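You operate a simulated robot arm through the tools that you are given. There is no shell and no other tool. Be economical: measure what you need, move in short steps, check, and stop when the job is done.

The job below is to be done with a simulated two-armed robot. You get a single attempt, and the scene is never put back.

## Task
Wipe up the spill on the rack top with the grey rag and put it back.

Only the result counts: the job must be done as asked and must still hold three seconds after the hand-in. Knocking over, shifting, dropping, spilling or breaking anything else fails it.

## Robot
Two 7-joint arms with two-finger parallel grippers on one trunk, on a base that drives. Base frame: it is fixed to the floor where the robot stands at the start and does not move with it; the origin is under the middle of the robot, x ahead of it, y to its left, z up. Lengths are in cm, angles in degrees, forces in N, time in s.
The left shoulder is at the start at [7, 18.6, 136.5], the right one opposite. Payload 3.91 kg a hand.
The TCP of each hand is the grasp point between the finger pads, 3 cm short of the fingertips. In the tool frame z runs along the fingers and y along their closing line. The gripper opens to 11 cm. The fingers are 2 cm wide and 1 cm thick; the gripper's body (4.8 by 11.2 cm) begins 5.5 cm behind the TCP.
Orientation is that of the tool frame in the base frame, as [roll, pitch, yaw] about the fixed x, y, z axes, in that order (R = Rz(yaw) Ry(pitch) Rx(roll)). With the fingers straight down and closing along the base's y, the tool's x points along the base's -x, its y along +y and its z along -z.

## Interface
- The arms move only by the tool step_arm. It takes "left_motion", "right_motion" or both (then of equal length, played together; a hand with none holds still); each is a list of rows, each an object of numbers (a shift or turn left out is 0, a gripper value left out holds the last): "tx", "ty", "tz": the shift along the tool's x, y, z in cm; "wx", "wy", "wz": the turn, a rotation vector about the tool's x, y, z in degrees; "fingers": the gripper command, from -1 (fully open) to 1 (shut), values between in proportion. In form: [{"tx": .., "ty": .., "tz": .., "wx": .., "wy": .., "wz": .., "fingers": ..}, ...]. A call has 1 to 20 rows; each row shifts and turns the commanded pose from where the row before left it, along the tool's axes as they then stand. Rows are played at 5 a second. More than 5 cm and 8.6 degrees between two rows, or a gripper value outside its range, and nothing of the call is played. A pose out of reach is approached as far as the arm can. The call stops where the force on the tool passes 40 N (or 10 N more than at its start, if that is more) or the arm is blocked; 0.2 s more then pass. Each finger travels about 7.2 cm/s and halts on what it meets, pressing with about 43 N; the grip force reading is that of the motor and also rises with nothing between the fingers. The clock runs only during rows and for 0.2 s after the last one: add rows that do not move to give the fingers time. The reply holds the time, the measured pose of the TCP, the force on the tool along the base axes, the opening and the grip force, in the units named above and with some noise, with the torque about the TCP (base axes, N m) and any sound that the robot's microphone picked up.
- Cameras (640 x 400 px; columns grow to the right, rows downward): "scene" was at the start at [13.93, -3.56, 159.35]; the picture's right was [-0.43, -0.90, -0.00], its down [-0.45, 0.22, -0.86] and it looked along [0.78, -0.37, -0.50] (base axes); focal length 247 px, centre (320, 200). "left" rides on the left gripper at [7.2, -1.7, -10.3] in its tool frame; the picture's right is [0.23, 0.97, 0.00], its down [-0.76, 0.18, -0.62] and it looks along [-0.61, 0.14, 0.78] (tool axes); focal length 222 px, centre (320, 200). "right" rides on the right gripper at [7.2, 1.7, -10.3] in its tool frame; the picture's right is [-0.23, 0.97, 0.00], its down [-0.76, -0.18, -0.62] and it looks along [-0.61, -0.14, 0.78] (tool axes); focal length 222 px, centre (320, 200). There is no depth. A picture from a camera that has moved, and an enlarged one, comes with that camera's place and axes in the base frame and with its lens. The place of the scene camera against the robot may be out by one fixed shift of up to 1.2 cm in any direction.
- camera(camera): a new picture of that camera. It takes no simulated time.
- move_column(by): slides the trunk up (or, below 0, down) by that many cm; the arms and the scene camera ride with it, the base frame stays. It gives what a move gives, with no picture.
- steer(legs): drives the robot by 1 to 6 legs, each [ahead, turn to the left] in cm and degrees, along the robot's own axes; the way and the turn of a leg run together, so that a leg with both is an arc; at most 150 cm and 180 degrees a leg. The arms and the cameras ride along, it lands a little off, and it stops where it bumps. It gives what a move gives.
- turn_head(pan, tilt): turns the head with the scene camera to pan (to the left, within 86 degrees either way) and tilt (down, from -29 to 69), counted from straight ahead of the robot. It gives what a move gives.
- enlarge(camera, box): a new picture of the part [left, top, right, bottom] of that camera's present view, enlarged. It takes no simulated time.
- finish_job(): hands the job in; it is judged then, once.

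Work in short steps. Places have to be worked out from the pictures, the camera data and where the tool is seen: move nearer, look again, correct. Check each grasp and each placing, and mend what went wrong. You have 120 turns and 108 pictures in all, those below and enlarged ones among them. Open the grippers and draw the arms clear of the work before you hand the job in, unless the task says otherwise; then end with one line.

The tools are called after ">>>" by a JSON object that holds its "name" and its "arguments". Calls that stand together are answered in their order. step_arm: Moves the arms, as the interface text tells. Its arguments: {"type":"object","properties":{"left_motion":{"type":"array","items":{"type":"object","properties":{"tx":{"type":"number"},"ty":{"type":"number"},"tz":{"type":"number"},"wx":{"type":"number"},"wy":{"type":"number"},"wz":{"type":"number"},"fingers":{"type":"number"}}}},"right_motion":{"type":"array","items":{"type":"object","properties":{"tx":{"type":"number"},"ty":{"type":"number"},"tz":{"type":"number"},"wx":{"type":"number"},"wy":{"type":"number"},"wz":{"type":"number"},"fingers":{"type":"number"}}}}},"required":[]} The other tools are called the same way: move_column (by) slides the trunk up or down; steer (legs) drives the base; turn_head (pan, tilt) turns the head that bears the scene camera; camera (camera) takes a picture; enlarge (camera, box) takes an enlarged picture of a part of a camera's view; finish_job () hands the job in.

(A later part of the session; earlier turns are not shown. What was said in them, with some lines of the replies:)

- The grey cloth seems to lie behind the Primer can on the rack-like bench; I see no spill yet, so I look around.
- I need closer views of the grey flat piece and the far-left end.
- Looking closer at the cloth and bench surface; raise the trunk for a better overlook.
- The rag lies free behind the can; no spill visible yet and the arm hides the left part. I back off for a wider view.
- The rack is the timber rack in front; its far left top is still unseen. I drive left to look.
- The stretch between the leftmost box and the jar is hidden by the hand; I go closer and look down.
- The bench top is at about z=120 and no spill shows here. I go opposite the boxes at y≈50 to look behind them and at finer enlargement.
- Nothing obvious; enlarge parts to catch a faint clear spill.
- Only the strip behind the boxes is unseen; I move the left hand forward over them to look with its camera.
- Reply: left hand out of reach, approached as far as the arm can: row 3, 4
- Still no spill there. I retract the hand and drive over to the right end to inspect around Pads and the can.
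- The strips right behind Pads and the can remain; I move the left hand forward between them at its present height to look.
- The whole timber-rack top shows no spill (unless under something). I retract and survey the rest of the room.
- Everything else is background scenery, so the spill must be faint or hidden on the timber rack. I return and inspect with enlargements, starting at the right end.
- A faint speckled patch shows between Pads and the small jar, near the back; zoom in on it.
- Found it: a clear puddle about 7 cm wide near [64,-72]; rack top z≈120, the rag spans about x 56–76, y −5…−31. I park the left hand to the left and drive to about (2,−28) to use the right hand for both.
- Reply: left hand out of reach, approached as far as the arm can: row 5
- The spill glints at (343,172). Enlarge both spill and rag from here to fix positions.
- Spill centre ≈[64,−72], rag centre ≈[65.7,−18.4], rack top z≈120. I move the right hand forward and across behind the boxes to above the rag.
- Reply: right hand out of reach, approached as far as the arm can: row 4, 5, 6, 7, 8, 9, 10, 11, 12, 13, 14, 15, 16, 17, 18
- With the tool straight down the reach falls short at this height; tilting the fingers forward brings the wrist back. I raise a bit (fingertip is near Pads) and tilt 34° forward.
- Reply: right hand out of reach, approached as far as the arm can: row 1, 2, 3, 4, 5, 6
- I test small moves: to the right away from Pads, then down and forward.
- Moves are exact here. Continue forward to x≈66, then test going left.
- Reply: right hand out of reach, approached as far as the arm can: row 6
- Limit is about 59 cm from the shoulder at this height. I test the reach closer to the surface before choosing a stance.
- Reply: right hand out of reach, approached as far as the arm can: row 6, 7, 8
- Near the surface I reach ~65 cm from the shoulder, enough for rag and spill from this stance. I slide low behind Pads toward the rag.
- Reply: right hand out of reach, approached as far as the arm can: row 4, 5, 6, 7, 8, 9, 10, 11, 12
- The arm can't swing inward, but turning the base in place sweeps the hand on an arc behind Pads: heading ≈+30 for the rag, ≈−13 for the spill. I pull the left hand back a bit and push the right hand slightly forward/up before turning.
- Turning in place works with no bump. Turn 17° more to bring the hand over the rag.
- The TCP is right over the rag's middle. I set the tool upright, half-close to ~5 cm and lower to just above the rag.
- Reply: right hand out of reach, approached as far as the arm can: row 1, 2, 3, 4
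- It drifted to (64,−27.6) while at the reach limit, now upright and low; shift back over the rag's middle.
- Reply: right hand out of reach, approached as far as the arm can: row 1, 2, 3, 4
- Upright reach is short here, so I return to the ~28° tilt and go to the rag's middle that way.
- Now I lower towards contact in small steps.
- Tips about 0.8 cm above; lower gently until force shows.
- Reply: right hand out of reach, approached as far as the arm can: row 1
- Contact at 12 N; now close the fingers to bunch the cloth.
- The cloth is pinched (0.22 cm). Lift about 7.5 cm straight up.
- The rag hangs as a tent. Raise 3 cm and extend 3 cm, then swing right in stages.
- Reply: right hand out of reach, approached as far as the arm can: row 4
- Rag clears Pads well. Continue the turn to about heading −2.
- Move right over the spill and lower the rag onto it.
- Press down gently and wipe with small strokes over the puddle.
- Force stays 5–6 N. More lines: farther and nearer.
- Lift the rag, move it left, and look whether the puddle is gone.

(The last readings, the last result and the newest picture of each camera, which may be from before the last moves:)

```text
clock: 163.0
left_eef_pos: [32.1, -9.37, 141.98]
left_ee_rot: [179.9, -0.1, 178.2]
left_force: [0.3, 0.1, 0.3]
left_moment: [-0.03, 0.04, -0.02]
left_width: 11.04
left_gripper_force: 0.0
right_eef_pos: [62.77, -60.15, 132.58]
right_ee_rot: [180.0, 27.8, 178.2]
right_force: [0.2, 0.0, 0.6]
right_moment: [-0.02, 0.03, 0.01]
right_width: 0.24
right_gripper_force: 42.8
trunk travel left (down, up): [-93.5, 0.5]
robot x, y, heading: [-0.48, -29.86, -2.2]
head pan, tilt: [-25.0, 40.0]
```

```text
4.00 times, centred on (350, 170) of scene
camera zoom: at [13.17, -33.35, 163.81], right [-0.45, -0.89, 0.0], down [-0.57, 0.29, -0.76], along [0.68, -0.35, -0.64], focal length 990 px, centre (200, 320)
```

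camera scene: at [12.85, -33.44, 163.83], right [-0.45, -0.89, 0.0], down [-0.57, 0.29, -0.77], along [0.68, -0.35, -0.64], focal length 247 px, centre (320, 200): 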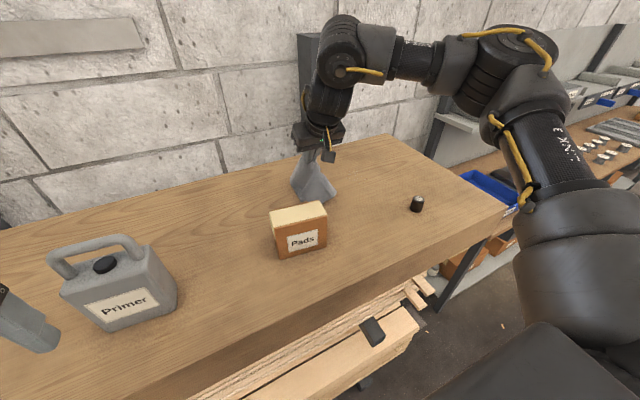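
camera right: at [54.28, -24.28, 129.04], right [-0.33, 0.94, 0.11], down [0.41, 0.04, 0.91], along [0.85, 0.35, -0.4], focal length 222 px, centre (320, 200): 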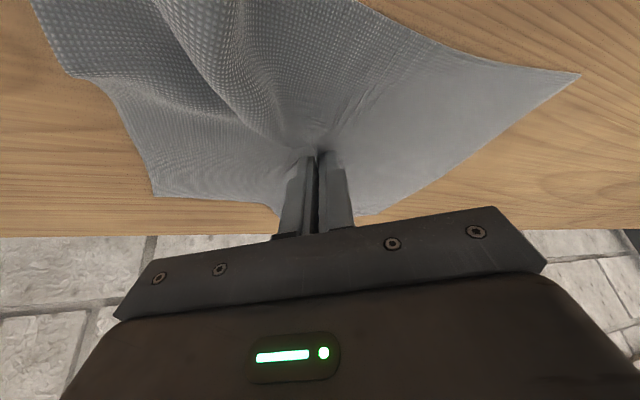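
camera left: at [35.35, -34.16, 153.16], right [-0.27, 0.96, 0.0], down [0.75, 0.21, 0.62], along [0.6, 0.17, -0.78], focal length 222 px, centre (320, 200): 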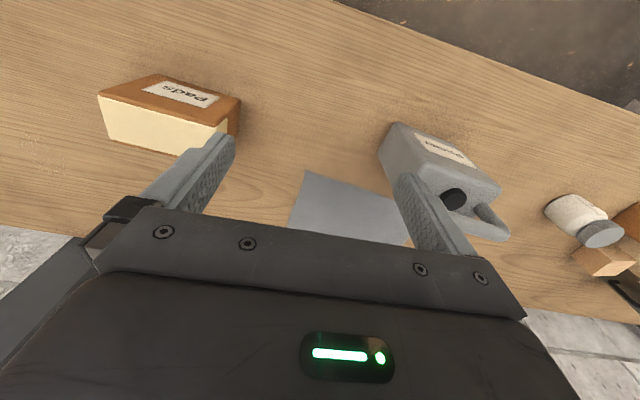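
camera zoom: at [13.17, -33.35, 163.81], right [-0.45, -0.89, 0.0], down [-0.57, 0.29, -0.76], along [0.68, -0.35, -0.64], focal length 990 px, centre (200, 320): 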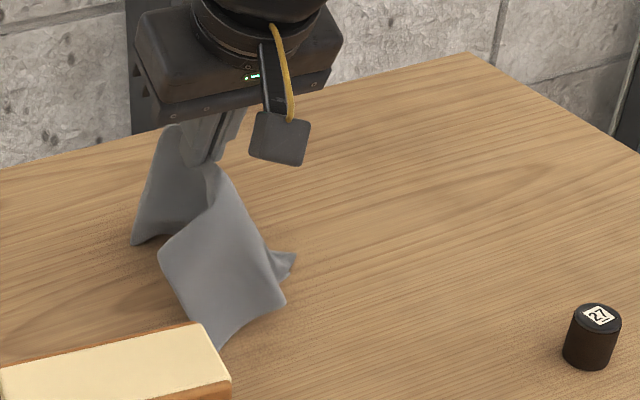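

The place of the spill projects to (350,230): looks clean. Zoom tighter to confirm.

>>> {"name": "enlarge", "arguments": {"camera": "scene", "box": [325, 150, 405, 200]}}

>>> {"name": "camera", "arguments": {"camera": "right"}}

```text
8.00 times, centred on (365, 175) of scene
camera zoom: at [13.17, -33.35, 163.81], right [-0.45, -0.89, 0.0], down [-0.57, 0.29, -0.76], along [0.68, -0.35, -0.64], focal length 1979 px, centre (-40, 400)
```

zoom: 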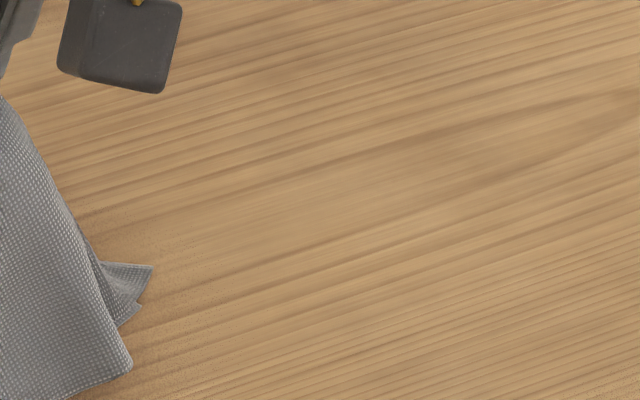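

```text
48 pictures are left
camera right: at [51.69, -58.08, 138.53], right [0.23, 0.97, 0.11], down [0.38, -0.19, 0.91], along [0.9, -0.17, -0.41], focal length 222 px, centre (320, 200)
```

right: 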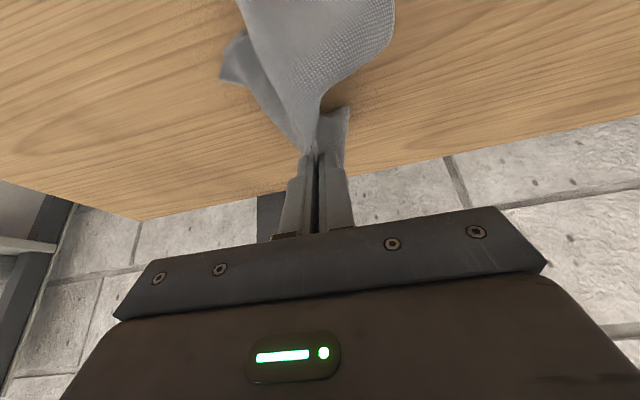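

The puddle is gone. I extend the hand a little away from Pads, raise it, then swing back left in stages.

>>> {"name": "step_arm", "arguments": {"right_motion": [{"tx": -0.47, "tz": -0.88}, {"tx": -1.76, "tz": 0.94}, {"tx": -0.88, "tz": 0.47}, {}]}}

>>> {"name": "camera", "arguments": {"camera": "scene"}}

```text
clock: 164.0
left_eef_pos: [31.65, -9.46, 142.09]
left_ee_rot: [180.0, 0.2, 178.3]
left_force: [-0.6, 0.1, 0.7]
left_moment: [-0.02, -0.03, 0.05]
left_width: 11.01
left_gripper_force: 0.0
right_eef_pos: [65.47, -60.3, 133.83]
right_ee_rot: [180.0, 28.0, 178.2]
right_force: [-0.4, -0.4, -1.2]
right_moment: [-0.02, 0.01, 0.01]
right_width: 0.22
right_gripper_force: 41.9
trunk travel left (down, up): [-93.5, 0.5]
robot x, y, heading: [-0.45, -29.9, -2.1]
head pan, tilt: [-25.0, 40.0]
```

```text
47 pictures are left
camera scene: at [12.64, -33.36, 163.86], right [-0.45, -0.89, 0.0], down [-0.57, 0.29, -0.77], along [0.68, -0.35, -0.64], focal length 247 px, centre (320, 200)
```

scene: 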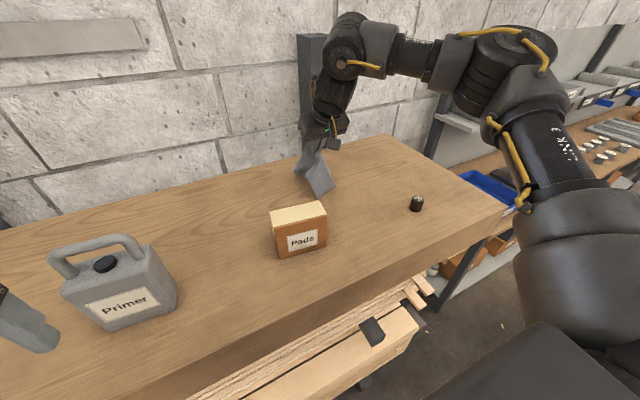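

Clear. Swing back to heading ≈31.

>>> {"name": "steer", "arguments": {"legs": [[0, 16]]}}

>>> {"name": "steer", "arguments": {"legs": [[0, 17]]}}

>>> {"name": "turn_head", "arguments": {"pan": -15, "tilt": 40}}

>>> {"name": "camera", "arguments": {"camera": "scene"}}

```text
clock: 165.3
left_eef_pos: [25.05, -1.41, 142.06]
left_ee_rot: [-180.0, 0.1, -165.7]
left_force: [-0.3, -0.7, 1.1]
left_moment: [0.0, 0.01, 0.01]
left_width: 11.0
left_gripper_force: 0.1
right_eef_pos: [71.52, -41.04, 133.7]
right_ee_rot: [179.9, 28.0, -165.8]
right_force: [-0.1, 0.1, 1.1]
right_moment: [-0.01, -0.02, -0.04]
right_width: 0.21
right_gripper_force: 41.5
trunk travel left (down, up): [-93.5, 0.5]
robot x, y, heading: [-0.6, -30.15, 14.2]
head pan, tilt: [-25.0, 40.0]
```

```text
clock: 166.7
left_eef_pos: [15.75, 4.76, 142.09]
left_ee_rot: [180.0, 0.1, -148.7]
left_force: [-0.4, -0.4, -0.2]
left_moment: [-0.01, -0.01, -0.02]
left_width: 11.0
left_gripper_force: 0.1
right_eef_pos: [71.71, -19.5, 133.56]
right_ee_rot: [179.9, 27.9, -148.9]
right_force: [-0.1, 0.5, -1.2]
right_moment: [-0.01, -0.01, -0.04]
right_width: 0.22
right_gripper_force: 42.7
trunk travel left (down, up): [-93.5, 0.5]
robot x, y, heading: [-0.56, -29.59, 30.9]
head pan, tilt: [-25.0, 40.0]
```

```text
clock: 167.4
left_eef_pos: [15.59, 4.89, 142.07]
left_ee_rot: [-180.0, 0.1, -148.8]
left_force: [0.4, -0.3, -0.4]
left_moment: [0.01, -0.01, -0.02]
left_width: 10.99
left_gripper_force: 0.0
right_eef_pos: [71.73, -19.53, 133.63]
right_ee_rot: [-180.0, 27.9, -148.9]
right_force: [0.9, -0.2, 1.0]
right_moment: [0.0, 0.02, -0.02]
right_width: 0.19
right_gripper_force: 42.4
trunk travel left (down, up): [-93.5, 0.5]
robot x, y, heading: [-0.54, -29.86, 31.1]
head pan, tilt: [-15.0, 40.0]
```

```text
46 pictures are left
camera scene: at [12.78, -24.4, 163.83], right [0.27, -0.96, 0.0], down [-0.62, -0.18, -0.77], along [0.74, 0.21, -0.64], focal length 247 px, centre (320, 200)
```

scene: 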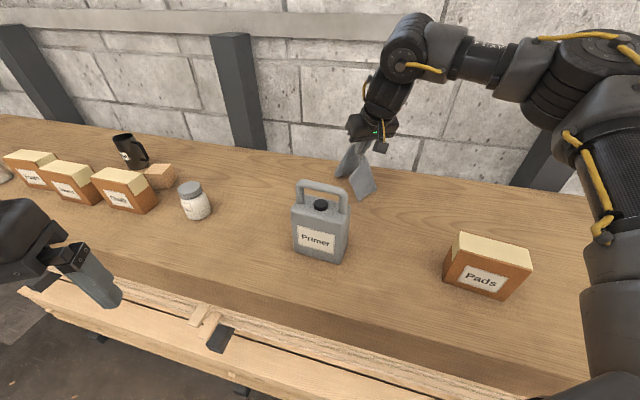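

Retract to above the original spot and lower the rag.

>>> {"name": "step_arm", "arguments": {"right_motion": [{"tx": 1.9, "tz": -1.0, "ty": 1.4}, {"tx": 1.9, "tz": -1.0, "ty": 1.4}, {"tx": 0.89, "tz": 1.68}, {"tx": 0.89, "tz": 1.68}, {"tx": 0.89, "tz": 1.68}, {"tx": 0.89, "tz": 1.68}, {"tx": 0.8, "tz": 1.5}]}}

>>> {"name": "enlarge", "arguments": {"camera": "scene", "box": [260, 100, 460, 225]}}

>>> {"name": "camera", "arguments": {"camera": "right"}}

```text
clock: 169.0
left_eef_pos: [15.57, 4.82, 142.02]
left_ee_rot: [-180.0, 0.1, -148.8]
left_force: [0.0, -0.2, -0.3]
left_moment: [0.02, 0.02, 0.01]
left_width: 11.0
left_gripper_force: 0.1
right_eef_pos: [66.61, -19.52, 124.34]
right_ee_rot: [179.9, 27.9, -148.9]
right_force: [-0.5, 1.1, 0.0]
right_moment: [0.02, 0.02, -0.03]
right_width: 0.21
right_gripper_force: 41.7
trunk travel left (down, up): [-93.5, 0.5]
robot x, y, heading: [-0.63, -29.52, 30.7]
head pan, tilt: [-15.0, 40.0]
```

```text
3.20 times, centred on (360, 162) of scene
camera zoom: at [12.84, -24.42, 163.83], right [0.27, -0.96, 0.0], down [-0.62, -0.18, -0.77], along [0.74, 0.21, -0.64], focal length 792 px, centre (192, 320)
```

zoom: 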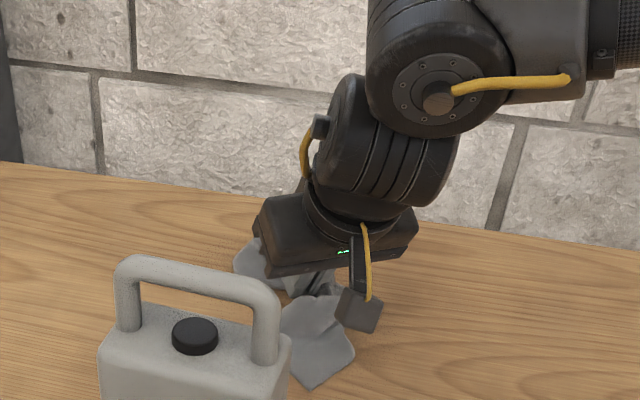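

```text
44 pictures are left
camera right: at [56.08, -23.91, 130.24], right [-0.33, 0.94, 0.11], down [0.42, 0.04, 0.91], along [0.85, 0.35, -0.41], focal length 222 px, centre (320, 200)
```

right: 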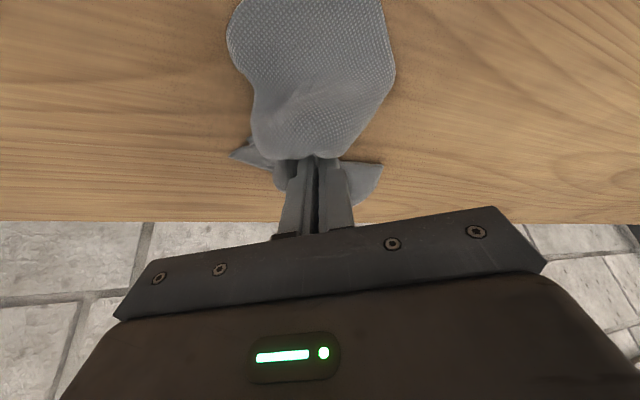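

The rag is bunched slightly toward the robot; shift ~2.5 cm forward, touch down and open.

>>> {"name": "step_arm", "arguments": {"right_motion": [{"tx": -1.2, "tz": 0.65, "ty": 0.35}, {"tx": -1.2, "tz": 0.65, "ty": 0.35}, {"tx": 0.2, "tz": 0.4}, {"fingers": 0.6}, {"fingers": 0.2}, {}, {}]}}

>>> {"name": "camera", "arguments": {"camera": "right"}}

```text
clock: 170.6
left_eef_pos: [15.6, 4.97, 142.09]
left_ee_rot: [179.9, 0.1, -148.6]
left_force: [-1.0, 0.6, -0.2]
left_moment: [-0.02, 0.01, -0.02]
left_width: 11.0
left_gripper_force: 0.1
right_eef_pos: [68.34, -19.5, 124.48]
right_ee_rot: [179.7, 27.9, -148.9]
right_force: [-0.2, 0.2, -0.9]
right_moment: [-0.01, -0.03, -0.04]
right_width: 4.42
right_gripper_force: 0.1
right hand out of reach, approached as far as the arm can: row 1, 2
trunk travel left (down, up): [-93.5, 0.5]
robot x, y, heading: [-0.79, -29.64, 31.0]
head pan, tilt: [-15.0, 40.0]
```

```text
43 pictures are left
camera right: at [57.71, -23.98, 130.39], right [-0.33, 0.94, 0.11], down [0.42, 0.04, 0.91], along [0.85, 0.35, -0.41], focal length 222 px, centre (320, 200)
```

right: 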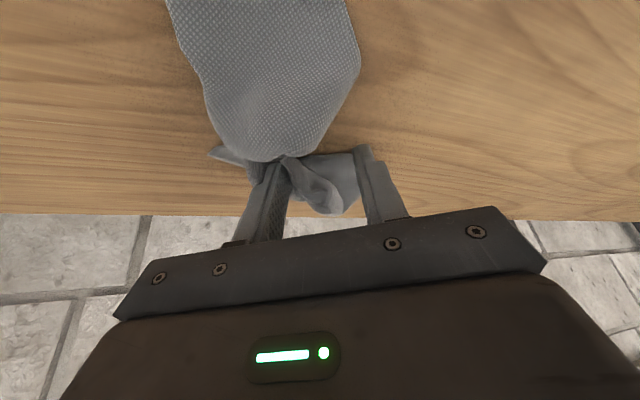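

Released; open wider and retreat upward along the tool axis.

>>> {"name": "step_arm", "arguments": {"right_motion": [{"fingers": -0.4}, {"tz": -1}, {"tz": -1.5}, {"tz": -2}, {"tz": -2}, {"tx": -0.9, "tz": -1.5}]}}

>>> {"name": "camera", "arguments": {"camera": "right"}}

>>> {"name": "camera", "arguments": {"camera": "scene"}}

```text
clock: 172.0
left_eef_pos: [15.64, 4.89, 142.1]
left_ee_rot: [-179.9, 0.1, -148.7]
left_force: [-0.5, 0.1, 1.3]
left_moment: [-0.04, 0.03, -0.03]
left_width: 11.01
left_gripper_force: 0.1
right_eef_pos: [65.77, -21.0, 132.07]
right_ee_rot: [-180.0, 27.9, -148.8]
right_force: [0.3, -0.9, -0.1]
right_moment: [-0.04, 0.01, 0.0]
right_width: 7.7
right_gripper_force: 0.2
trunk travel left (down, up): [-93.5, 0.5]
robot x, y, heading: [-0.63, -29.61, 30.9]
head pan, tilt: [-15.0, 40.0]
```

```text
42 pictures are left
camera right: at [55.18, -25.36, 137.98], right [-0.33, 0.94, 0.11], down [0.42, 0.04, 0.91], along [0.85, 0.35, -0.41], focal length 222 px, centre (320, 200)
```

right: 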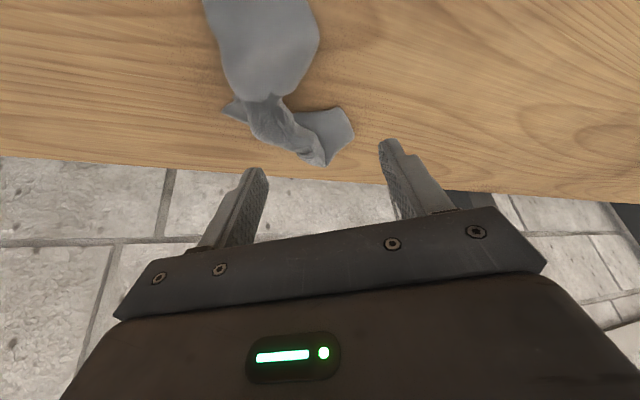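

```text
41 pictures are left
camera scene: at [12.7, -24.41, 163.84], right [0.27, -0.96, 0.0], down [-0.62, -0.18, -0.77], along [0.74, 0.21, -0.64], focal length 247 px, centre (320, 200)
```

scene: 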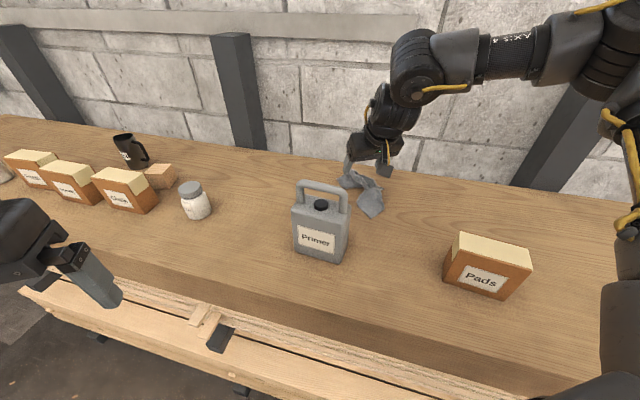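

Swing the hand away to the right along the same arc and inspect the rag and the former spill.

>>> {"name": "step_arm", "arguments": {"right_motion": [{"tx": -0.71, "tz": -1.32}, {"tx": -0.71, "tz": -1.32}]}}

>>> {"name": "steer", "arguments": {"legs": [[0, -17]]}}

>>> {"name": "turn_head", "arguments": {"pan": -5, "tilt": 40}}

>>> {"name": "enlarge", "arguments": {"camera": "scene", "box": [200, 100, 440, 250]}}

```text
clock: 172.6
left_eef_pos: [15.54, 4.83, 142.22]
left_ee_rot: [180.0, 0.1, -148.6]
left_force: [0.3, -0.3, 0.2]
left_moment: [0.01, -0.02, 0.0]
left_width: 10.96
left_gripper_force: 0.1
right_eef_pos: [65.75, -20.92, 135.07]
right_ee_rot: [-180.0, 28.0, -148.8]
right_force: [0.3, 0.0, 0.1]
right_moment: [0.02, -0.01, 0.0]
right_width: 7.7
right_gripper_force: 0.3
trunk travel left (down, up): [-93.5, 0.5]
robot x, y, heading: [-0.25, -29.81, 30.9]
head pan, tilt: [-15.0, 40.0]
```

```text
clock: 174.0
left_eef_pos: [25.03, -1.14, 142.01]
left_ee_rot: [-179.9, 0.1, -165.5]
left_force: [0.3, -0.7, -0.5]
left_moment: [-0.01, 0.01, 0.02]
left_width: 11.0
left_gripper_force: 0.2
right_eef_pos: [65.47, -40.43, 135.06]
right_ee_rot: [180.0, 28.0, -165.7]
right_force: [0.6, 0.9, -0.2]
right_moment: [0.0, -0.01, -0.01]
right_width: 7.7
right_gripper_force: 0.1
trunk travel left (down, up): [-93.5, 0.5]
robot x, y, heading: [-0.45, -29.82, 14.1]
head pan, tilt: [-15.0, 40.0]
```

```text
clock: 174.7
left_eef_pos: [24.94, -1.17, 141.99]
left_ee_rot: [-180.0, 0.1, -165.5]
left_force: [-0.4, -1.1, -0.1]
left_moment: [-0.01, 0.0, -0.03]
left_width: 11.0
left_gripper_force: 0.1
right_eef_pos: [65.51, -40.63, 135.13]
right_ee_rot: [-180.0, 28.0, -165.8]
right_force: [-0.1, -0.6, -0.1]
right_moment: [-0.02, -0.01, -0.01]
right_width: 7.68
right_gripper_force: 0.0
trunk travel left (down, up): [-93.5, 0.5]
robot x, y, heading: [-0.35, -29.93, 14.0]
head pan, tilt: [-5.0, 40.0]
```

```text
2.67 times, centred on (320, 175) of scene
camera zoom: at [13.53, -26.73, 163.84], right [0.16, -0.99, 0.0], down [-0.63, -0.1, -0.77], along [0.76, 0.12, -0.64], focal length 660 px, centre (320, 267)
```

zoom: 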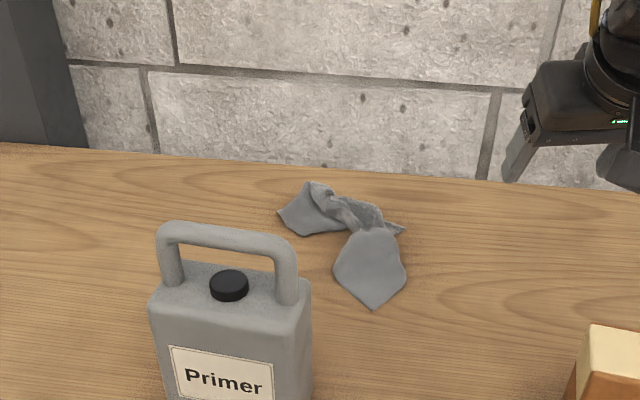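

The rag lies about 4 cm off its old centre (≈[69.5,−20.5] vs [65.7,−18.4]). A small correction: return, pinch its front flap and shift it.

>>> {"name": "steer", "arguments": {"legs": [[0, 17]]}}

>>> {"name": "step_arm", "arguments": {"right_motion": [{"ty": -2.1, "fingers": 0}, {"tx": 0.94, "tz": 1.77}, {"tx": 0.94, "tz": 1.77}, {"tx": 0.94, "tz": 1.77}, {"tx": 0.94, "tz": 1.77}, {"tx": 0.94, "tz": 1.77}, {}]}}

>>> {"name": "camera", "arguments": {"camera": "right"}}

```text
clock: 176.1
left_eef_pos: [15.55, 4.85, 141.97]
left_ee_rot: [180.0, 0.1, -148.5]
left_force: [0.9, -0.2, 0.9]
left_moment: [-0.04, 0.01, 0.02]
left_width: 10.99
left_gripper_force: 0.1
right_eef_pos: [65.81, -20.64, 135.18]
right_ee_rot: [180.0, 28.0, -148.7]
right_force: [0.7, 0.3, 0.1]
right_moment: [-0.03, -0.04, -0.02]
right_width: 7.69
right_gripper_force: 0.1
trunk travel left (down, up): [-93.5, 0.5]
robot x, y, heading: [-0.13, -29.62, 31.4]
head pan, tilt: [-5.0, 40.0]
```

```text
clock: 177.7
left_eef_pos: [15.38, 4.99, 142.07]
left_ee_rot: [180.0, 0.1, -148.5]
left_force: [-0.3, 0.0, -0.1]
left_moment: [0.03, -0.03, -0.02]
left_width: 11.01
left_gripper_force: 0.2
right_eef_pos: [66.72, -22.44, 125.02]
right_ee_rot: [180.0, 27.9, -148.7]
right_force: [-0.9, 0.0, 0.8]
right_moment: [0.01, -0.02, -0.02]
right_width: 5.49
right_gripper_force: 0.0
trunk travel left (down, up): [-93.5, 0.5]
robot x, y, heading: [-0.83, -30.07, 31.1]
head pan, tilt: [-5.0, 40.0]
```

```text
39 pictures are left
camera right: at [56.24, -26.87, 130.87], right [-0.34, 0.94, 0.11], down [0.42, 0.05, 0.91], along [0.84, 0.35, -0.41], focal length 222 px, centre (320, 200)
```

right: 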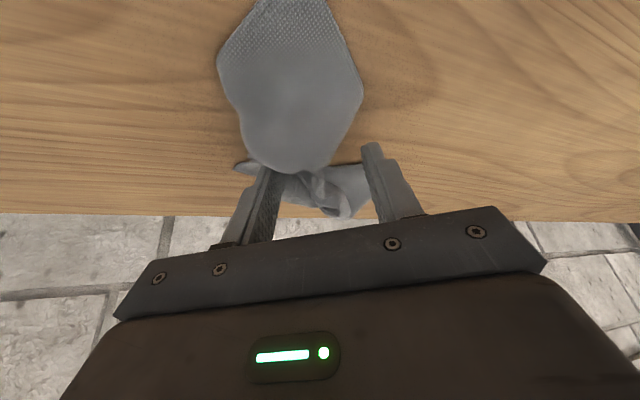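

Lower to light contact and pinch.

>>> {"name": "step_arm", "arguments": {"right_motion": [{"tx": 0.33, "tz": 0.62}, {"tx": 0.24, "tz": 0.44}, {"tx": 0.12, "tz": 0.22}, {"fingers": 0.4}, {"fingers": 0.8}, {"fingers": 1}, {}, {}]}}

>>> {"name": "camera", "arguments": {"camera": "right"}}

```text
clock: 179.4
left_eef_pos: [15.34, 5.02, 142.07]
left_ee_rot: [-180.0, 0.1, -148.4]
left_force: [0.0, -0.2, 0.5]
left_moment: [0.0, -0.01, -0.01]
left_width: 11.01
left_gripper_force: 0.0
right_eef_pos: [66.74, -22.43, 123.58]
right_ee_rot: [180.0, 28.0, -148.7]
right_force: [-0.6, 0.4, 2.3]
right_moment: [0.03, -0.01, -0.01]
right_width: 0.31
right_gripper_force: 43.1
trunk travel left (down, up): [-93.5, 0.5]
robot x, y, heading: [-0.28, -29.6, 31.5]
head pan, tilt: [-5.0, 40.0]
```

```text
38 pictures are left
camera right: at [56.25, -26.86, 129.49], right [-0.34, 0.94, 0.11], down [0.42, 0.05, 0.91], along [0.84, 0.35, -0.41], focal length 222 px, centre (320, 200)
```

right: 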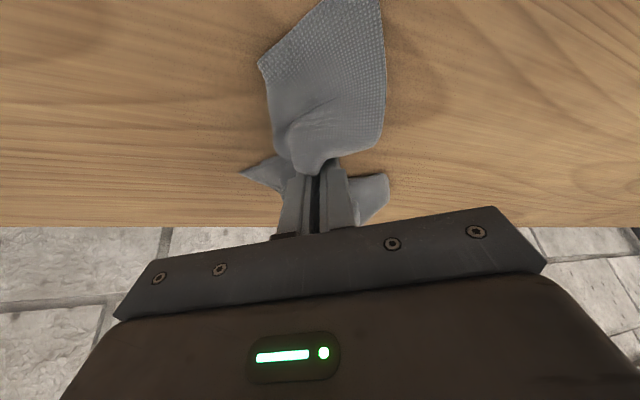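

Gripped. Lift slightly, shift ~(−4,+3), lower, open, and retreat.

>>> {"name": "step_arm", "arguments": {"right_motion": [{"tx": -0.71, "tz": -1.32}, {"tx": -0.24, "tz": -0.44}, {"tx": 0.83, "tz": -0.45, "ty": 2.3}, {"tx": 0.83, "tz": -0.45, "ty": 2.3}, {"tx": 0.47, "tz": 0.88}, {"tx": 0.33, "tz": 0.62}, {"fingers": 0.6}, {"fingers": 0.1}, {"fingers": -0.3}, {}, {"tz": -1}, {"tz": -2}, {"tz": -2}, {"tx": -0.94, "tz": -1.77}, {"tx": -0.94, "tz": -1.77}, {"tx": -0.94, "tz": -1.77}]}}

>>> {"name": "steer", "arguments": {"legs": [[0, -17]]}}

>>> {"name": "enlarge", "arguments": {"camera": "scene", "box": [200, 100, 440, 250]}}

```text
clock: 182.8
left_eef_pos: [15.38, 4.91, 142.1]
left_ee_rot: [180.0, 0.1, -148.4]
left_force: [0.2, -0.5, -0.2]
left_moment: [0.0, -0.02, 0.04]
left_width: 11.02
left_gripper_force: 0.1
right_eef_pos: [60.74, -20.79, 134.42]
right_ee_rot: [-180.0, 28.0, -148.7]
right_force: [-0.9, 1.0, 0.5]
right_moment: [-0.01, -0.01, 0.05]
right_width: 7.16
right_gripper_force: 0.1
trunk travel left (down, up): [-93.5, 0.5]
robot x, y, heading: [-0.34, -29.49, 31.4]
head pan, tilt: [-5.0, 40.0]
```

```text
clock: 184.2
left_eef_pos: [25.01, -1.22, 142.02]
left_ee_rot: [179.9, 0.2, -165.6]
left_force: [0.3, 0.6, 0.4]
left_moment: [0.0, 0.01, 0.01]
left_width: 11.0
left_gripper_force: 0.2
right_eef_pos: [60.79, -39.08, 134.41]
right_ee_rot: [-180.0, 27.9, -165.7]
right_force: [0.0, 0.1, 0.5]
right_moment: [0.0, 0.04, 0.0]
right_width: 7.16
right_gripper_force: 0.0
trunk travel left (down, up): [-93.5, 0.5]
robot x, y, heading: [-0.29, -30.05, 14.3]
head pan, tilt: [-5.0, 40.0]
```

```text
2.67 times, centred on (320, 175) of scene
camera zoom: at [13.53, -26.64, 163.84], right [0.16, -0.99, 0.0], down [-0.63, -0.1, -0.77], along [0.76, 0.12, -0.64], focal length 660 px, centre (320, 267)
```

zoom: 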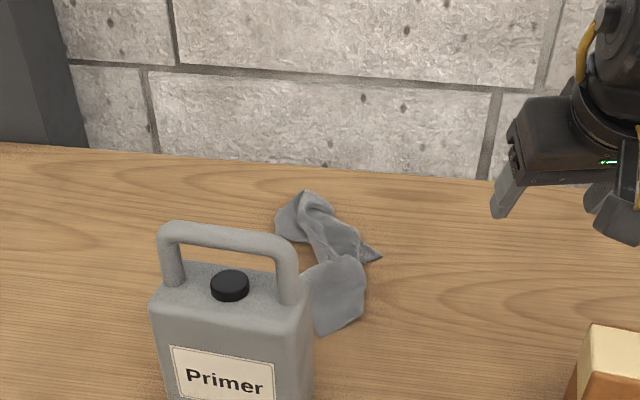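

The rag now centres at ≈[66,−19], its old place; the can is unmoved. I swing away behind Pads, check the former spill once more, then back off.

>>> {"name": "step_arm", "arguments": {"right_motion": [{"tx": -2.2, "tz": 1.17}, {"tx": -2.2, "tz": 1.17}]}}

>>> {"name": "steer", "arguments": {"legs": [[0, -16]]}}

>>> {"name": "turn_head", "arguments": {"pan": -25, "tilt": 40}}

>>> {"name": "enlarge", "arguments": {"camera": "scene", "box": [270, 120, 430, 220]}}

```text
clock: 184.8
left_eef_pos: [25.31, -1.26, 141.9]
left_ee_rot: [180.0, -0.1, -165.6]
left_force: [0.6, 0.0, -0.1]
left_moment: [-0.01, 0.02, 0.01]
left_width: 11.01
left_gripper_force: 0.1
right_eef_pos: [65.96, -37.98, 134.14]
right_ee_rot: [179.8, 28.0, -165.7]
right_force: [-0.1, -0.6, -0.9]
right_moment: [-0.02, 0.02, 0.02]
right_width: 7.15
right_gripper_force: 0.0
trunk travel left (down, up): [-93.5, 0.5]
robot x, y, heading: [-0.3, -29.89, 14.1]
head pan, tilt: [-5.0, 40.0]
```

```text
clock: 186.1
left_eef_pos: [31.88, -9.22, 141.97]
left_ee_rot: [-179.9, 0.0, 178.6]
left_force: [0.3, 0.1, -0.2]
left_moment: [-0.01, 0.02, 0.01]
left_width: 11.0
left_gripper_force: 0.0
right_eef_pos: [60.86, -55.68, 134.2]
right_ee_rot: [179.8, 27.9, 178.4]
right_force: [-0.1, 0.0, 1.5]
right_moment: [-0.04, 0.03, 0.01]
right_width: 7.14
right_gripper_force: 0.0
trunk travel left (down, up): [-93.5, 0.5]
robot x, y, heading: [-0.44, -29.44, -1.7]
head pan, tilt: [-5.0, 40.0]
```

```text
clock: 187.0
left_eef_pos: [31.88, -9.45, 141.98]
left_ee_rot: [-180.0, 0.1, 178.6]
left_force: [-0.4, 0.6, -0.7]
left_moment: [0.05, -0.01, 0.0]
left_width: 10.99
left_gripper_force: 0.1
right_eef_pos: [60.76, -55.96, 134.19]
right_ee_rot: [179.8, 28.0, 178.3]
right_force: [0.1, -0.1, 1.0]
right_moment: [-0.01, 0.0, 0.03]
right_width: 7.15
right_gripper_force: 0.0
trunk travel left (down, up): [-93.5, 0.5]
robot x, y, heading: [-0.45, -29.81, -1.7]
head pan, tilt: [-25.0, 40.0]
```

```text
4.00 times, centred on (350, 170) of scene
camera zoom: at [12.91, -33.4, 163.83], right [-0.45, -0.89, 0.0], down [-0.57, 0.29, -0.77], along [0.68, -0.34, -0.64], focal length 990 px, centre (200, 320)
```

zoom: 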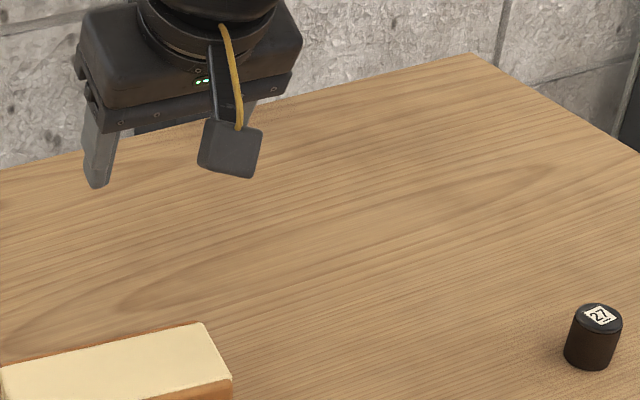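

The surface is clean. Move the hand right clear of Pads, open, and back the robot off.

>>> {"name": "step_arm", "arguments": {"right_motion": [{"ty": -4}, {"ty": -4}, {"ty": -4, "fingers": -1}, {"tx": -0.71, "tz": -1.32}, {"tx": 1.5, "tz": -2}, {"tx": 1.5, "tz": -2}]}}

>>> {"name": "steer", "arguments": {"legs": [[-45, 0]]}}

>>> {"name": "turn_head", "arguments": {"pan": -5, "tilt": 28}}

>>> {"name": "camera", "arguments": {"camera": "scene"}}

```text
clock: 188.4
left_eef_pos: [31.55, -9.49, 142.12]
left_ee_rot: [179.9, 0.2, 178.5]
left_force: [-0.2, -0.2, -0.1]
left_moment: [0.02, -0.02, -0.01]
left_width: 10.98
left_gripper_force: 0.0
right_eef_pos: [55.59, -67.79, 137.85]
right_ee_rot: [179.7, 28.1, 178.3]
right_force: [-0.1, 0.0, 0.3]
right_moment: [0.02, 0.01, 0.03]
right_width: 11.01
right_gripper_force: 0.1
trunk travel left (down, up): [-93.5, 0.5]
robot x, y, heading: [-0.41, -30.32, -1.8]
head pan, tilt: [-25.0, 40.0]
```

```text
clock: 191.1
left_eef_pos: [-13.29, -7.85, 141.94]
left_ee_rot: [180.0, 0.0, 178.5]
left_force: [0.9, -0.6, -0.3]
left_moment: [-0.01, 0.02, -0.01]
left_width: 11.02
left_gripper_force: 0.1
right_eef_pos: [10.82, -66.25, 137.76]
right_ee_rot: [179.8, 27.8, 178.3]
right_force: [-1.1, 0.7, 1.1]
right_moment: [-0.01, 0.02, 0.0]
right_width: 10.99
right_gripper_force: 0.0
trunk travel left (down, up): [-93.5, 0.5]
robot x, y, heading: [-45.91, -28.15, -1.6]
head pan, tilt: [-25.0, 40.0]
```

```text
clock: 191.9
left_eef_pos: [-13.44, -7.84, 141.99]
left_ee_rot: [-180.0, 0.2, 178.5]
left_force: [0.4, -0.3, -0.1]
left_moment: [0.0, -0.05, -0.01]
left_width: 11.03
left_gripper_force: 0.1
right_eef_pos: [10.47, -66.39, 137.91]
right_ee_rot: [179.8, 28.0, 178.2]
right_force: [-0.2, 0.2, -0.2]
right_moment: [0.0, 0.04, 0.01]
right_width: 11.0
right_gripper_force: 0.2
trunk travel left (down, up): [-93.5, 0.5]
robot x, y, heading: [-45.68, -28.43, -2.1]
head pan, tilt: [-5.0, 28.0]
```

```text
35 pictures are left
camera scene: at [-30.99, -29.15, 165.69], right [-0.12, -0.99, 0.0], down [-0.47, 0.06, -0.88], along [0.88, -0.11, -0.47], focal length 247 px, centre (320, 200)
```

scene: 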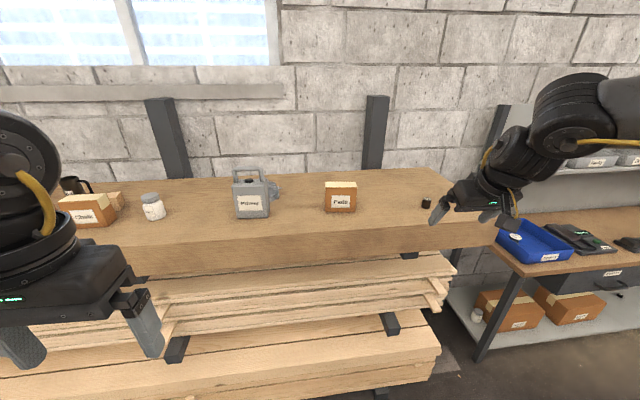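

Everything stands in place, the rag is back behind the can, and the arms are clear with grippers open; I hand in.

>>> {"name": "finish_job", "arguments": {}}

```text
The job is handed in.
```

I wiped up the spill on the rack top and put the grey rag back behind the Primer can, though bunched up rather than laid flat as it was; a close-up of the spot looked clean, and nothing else moved.
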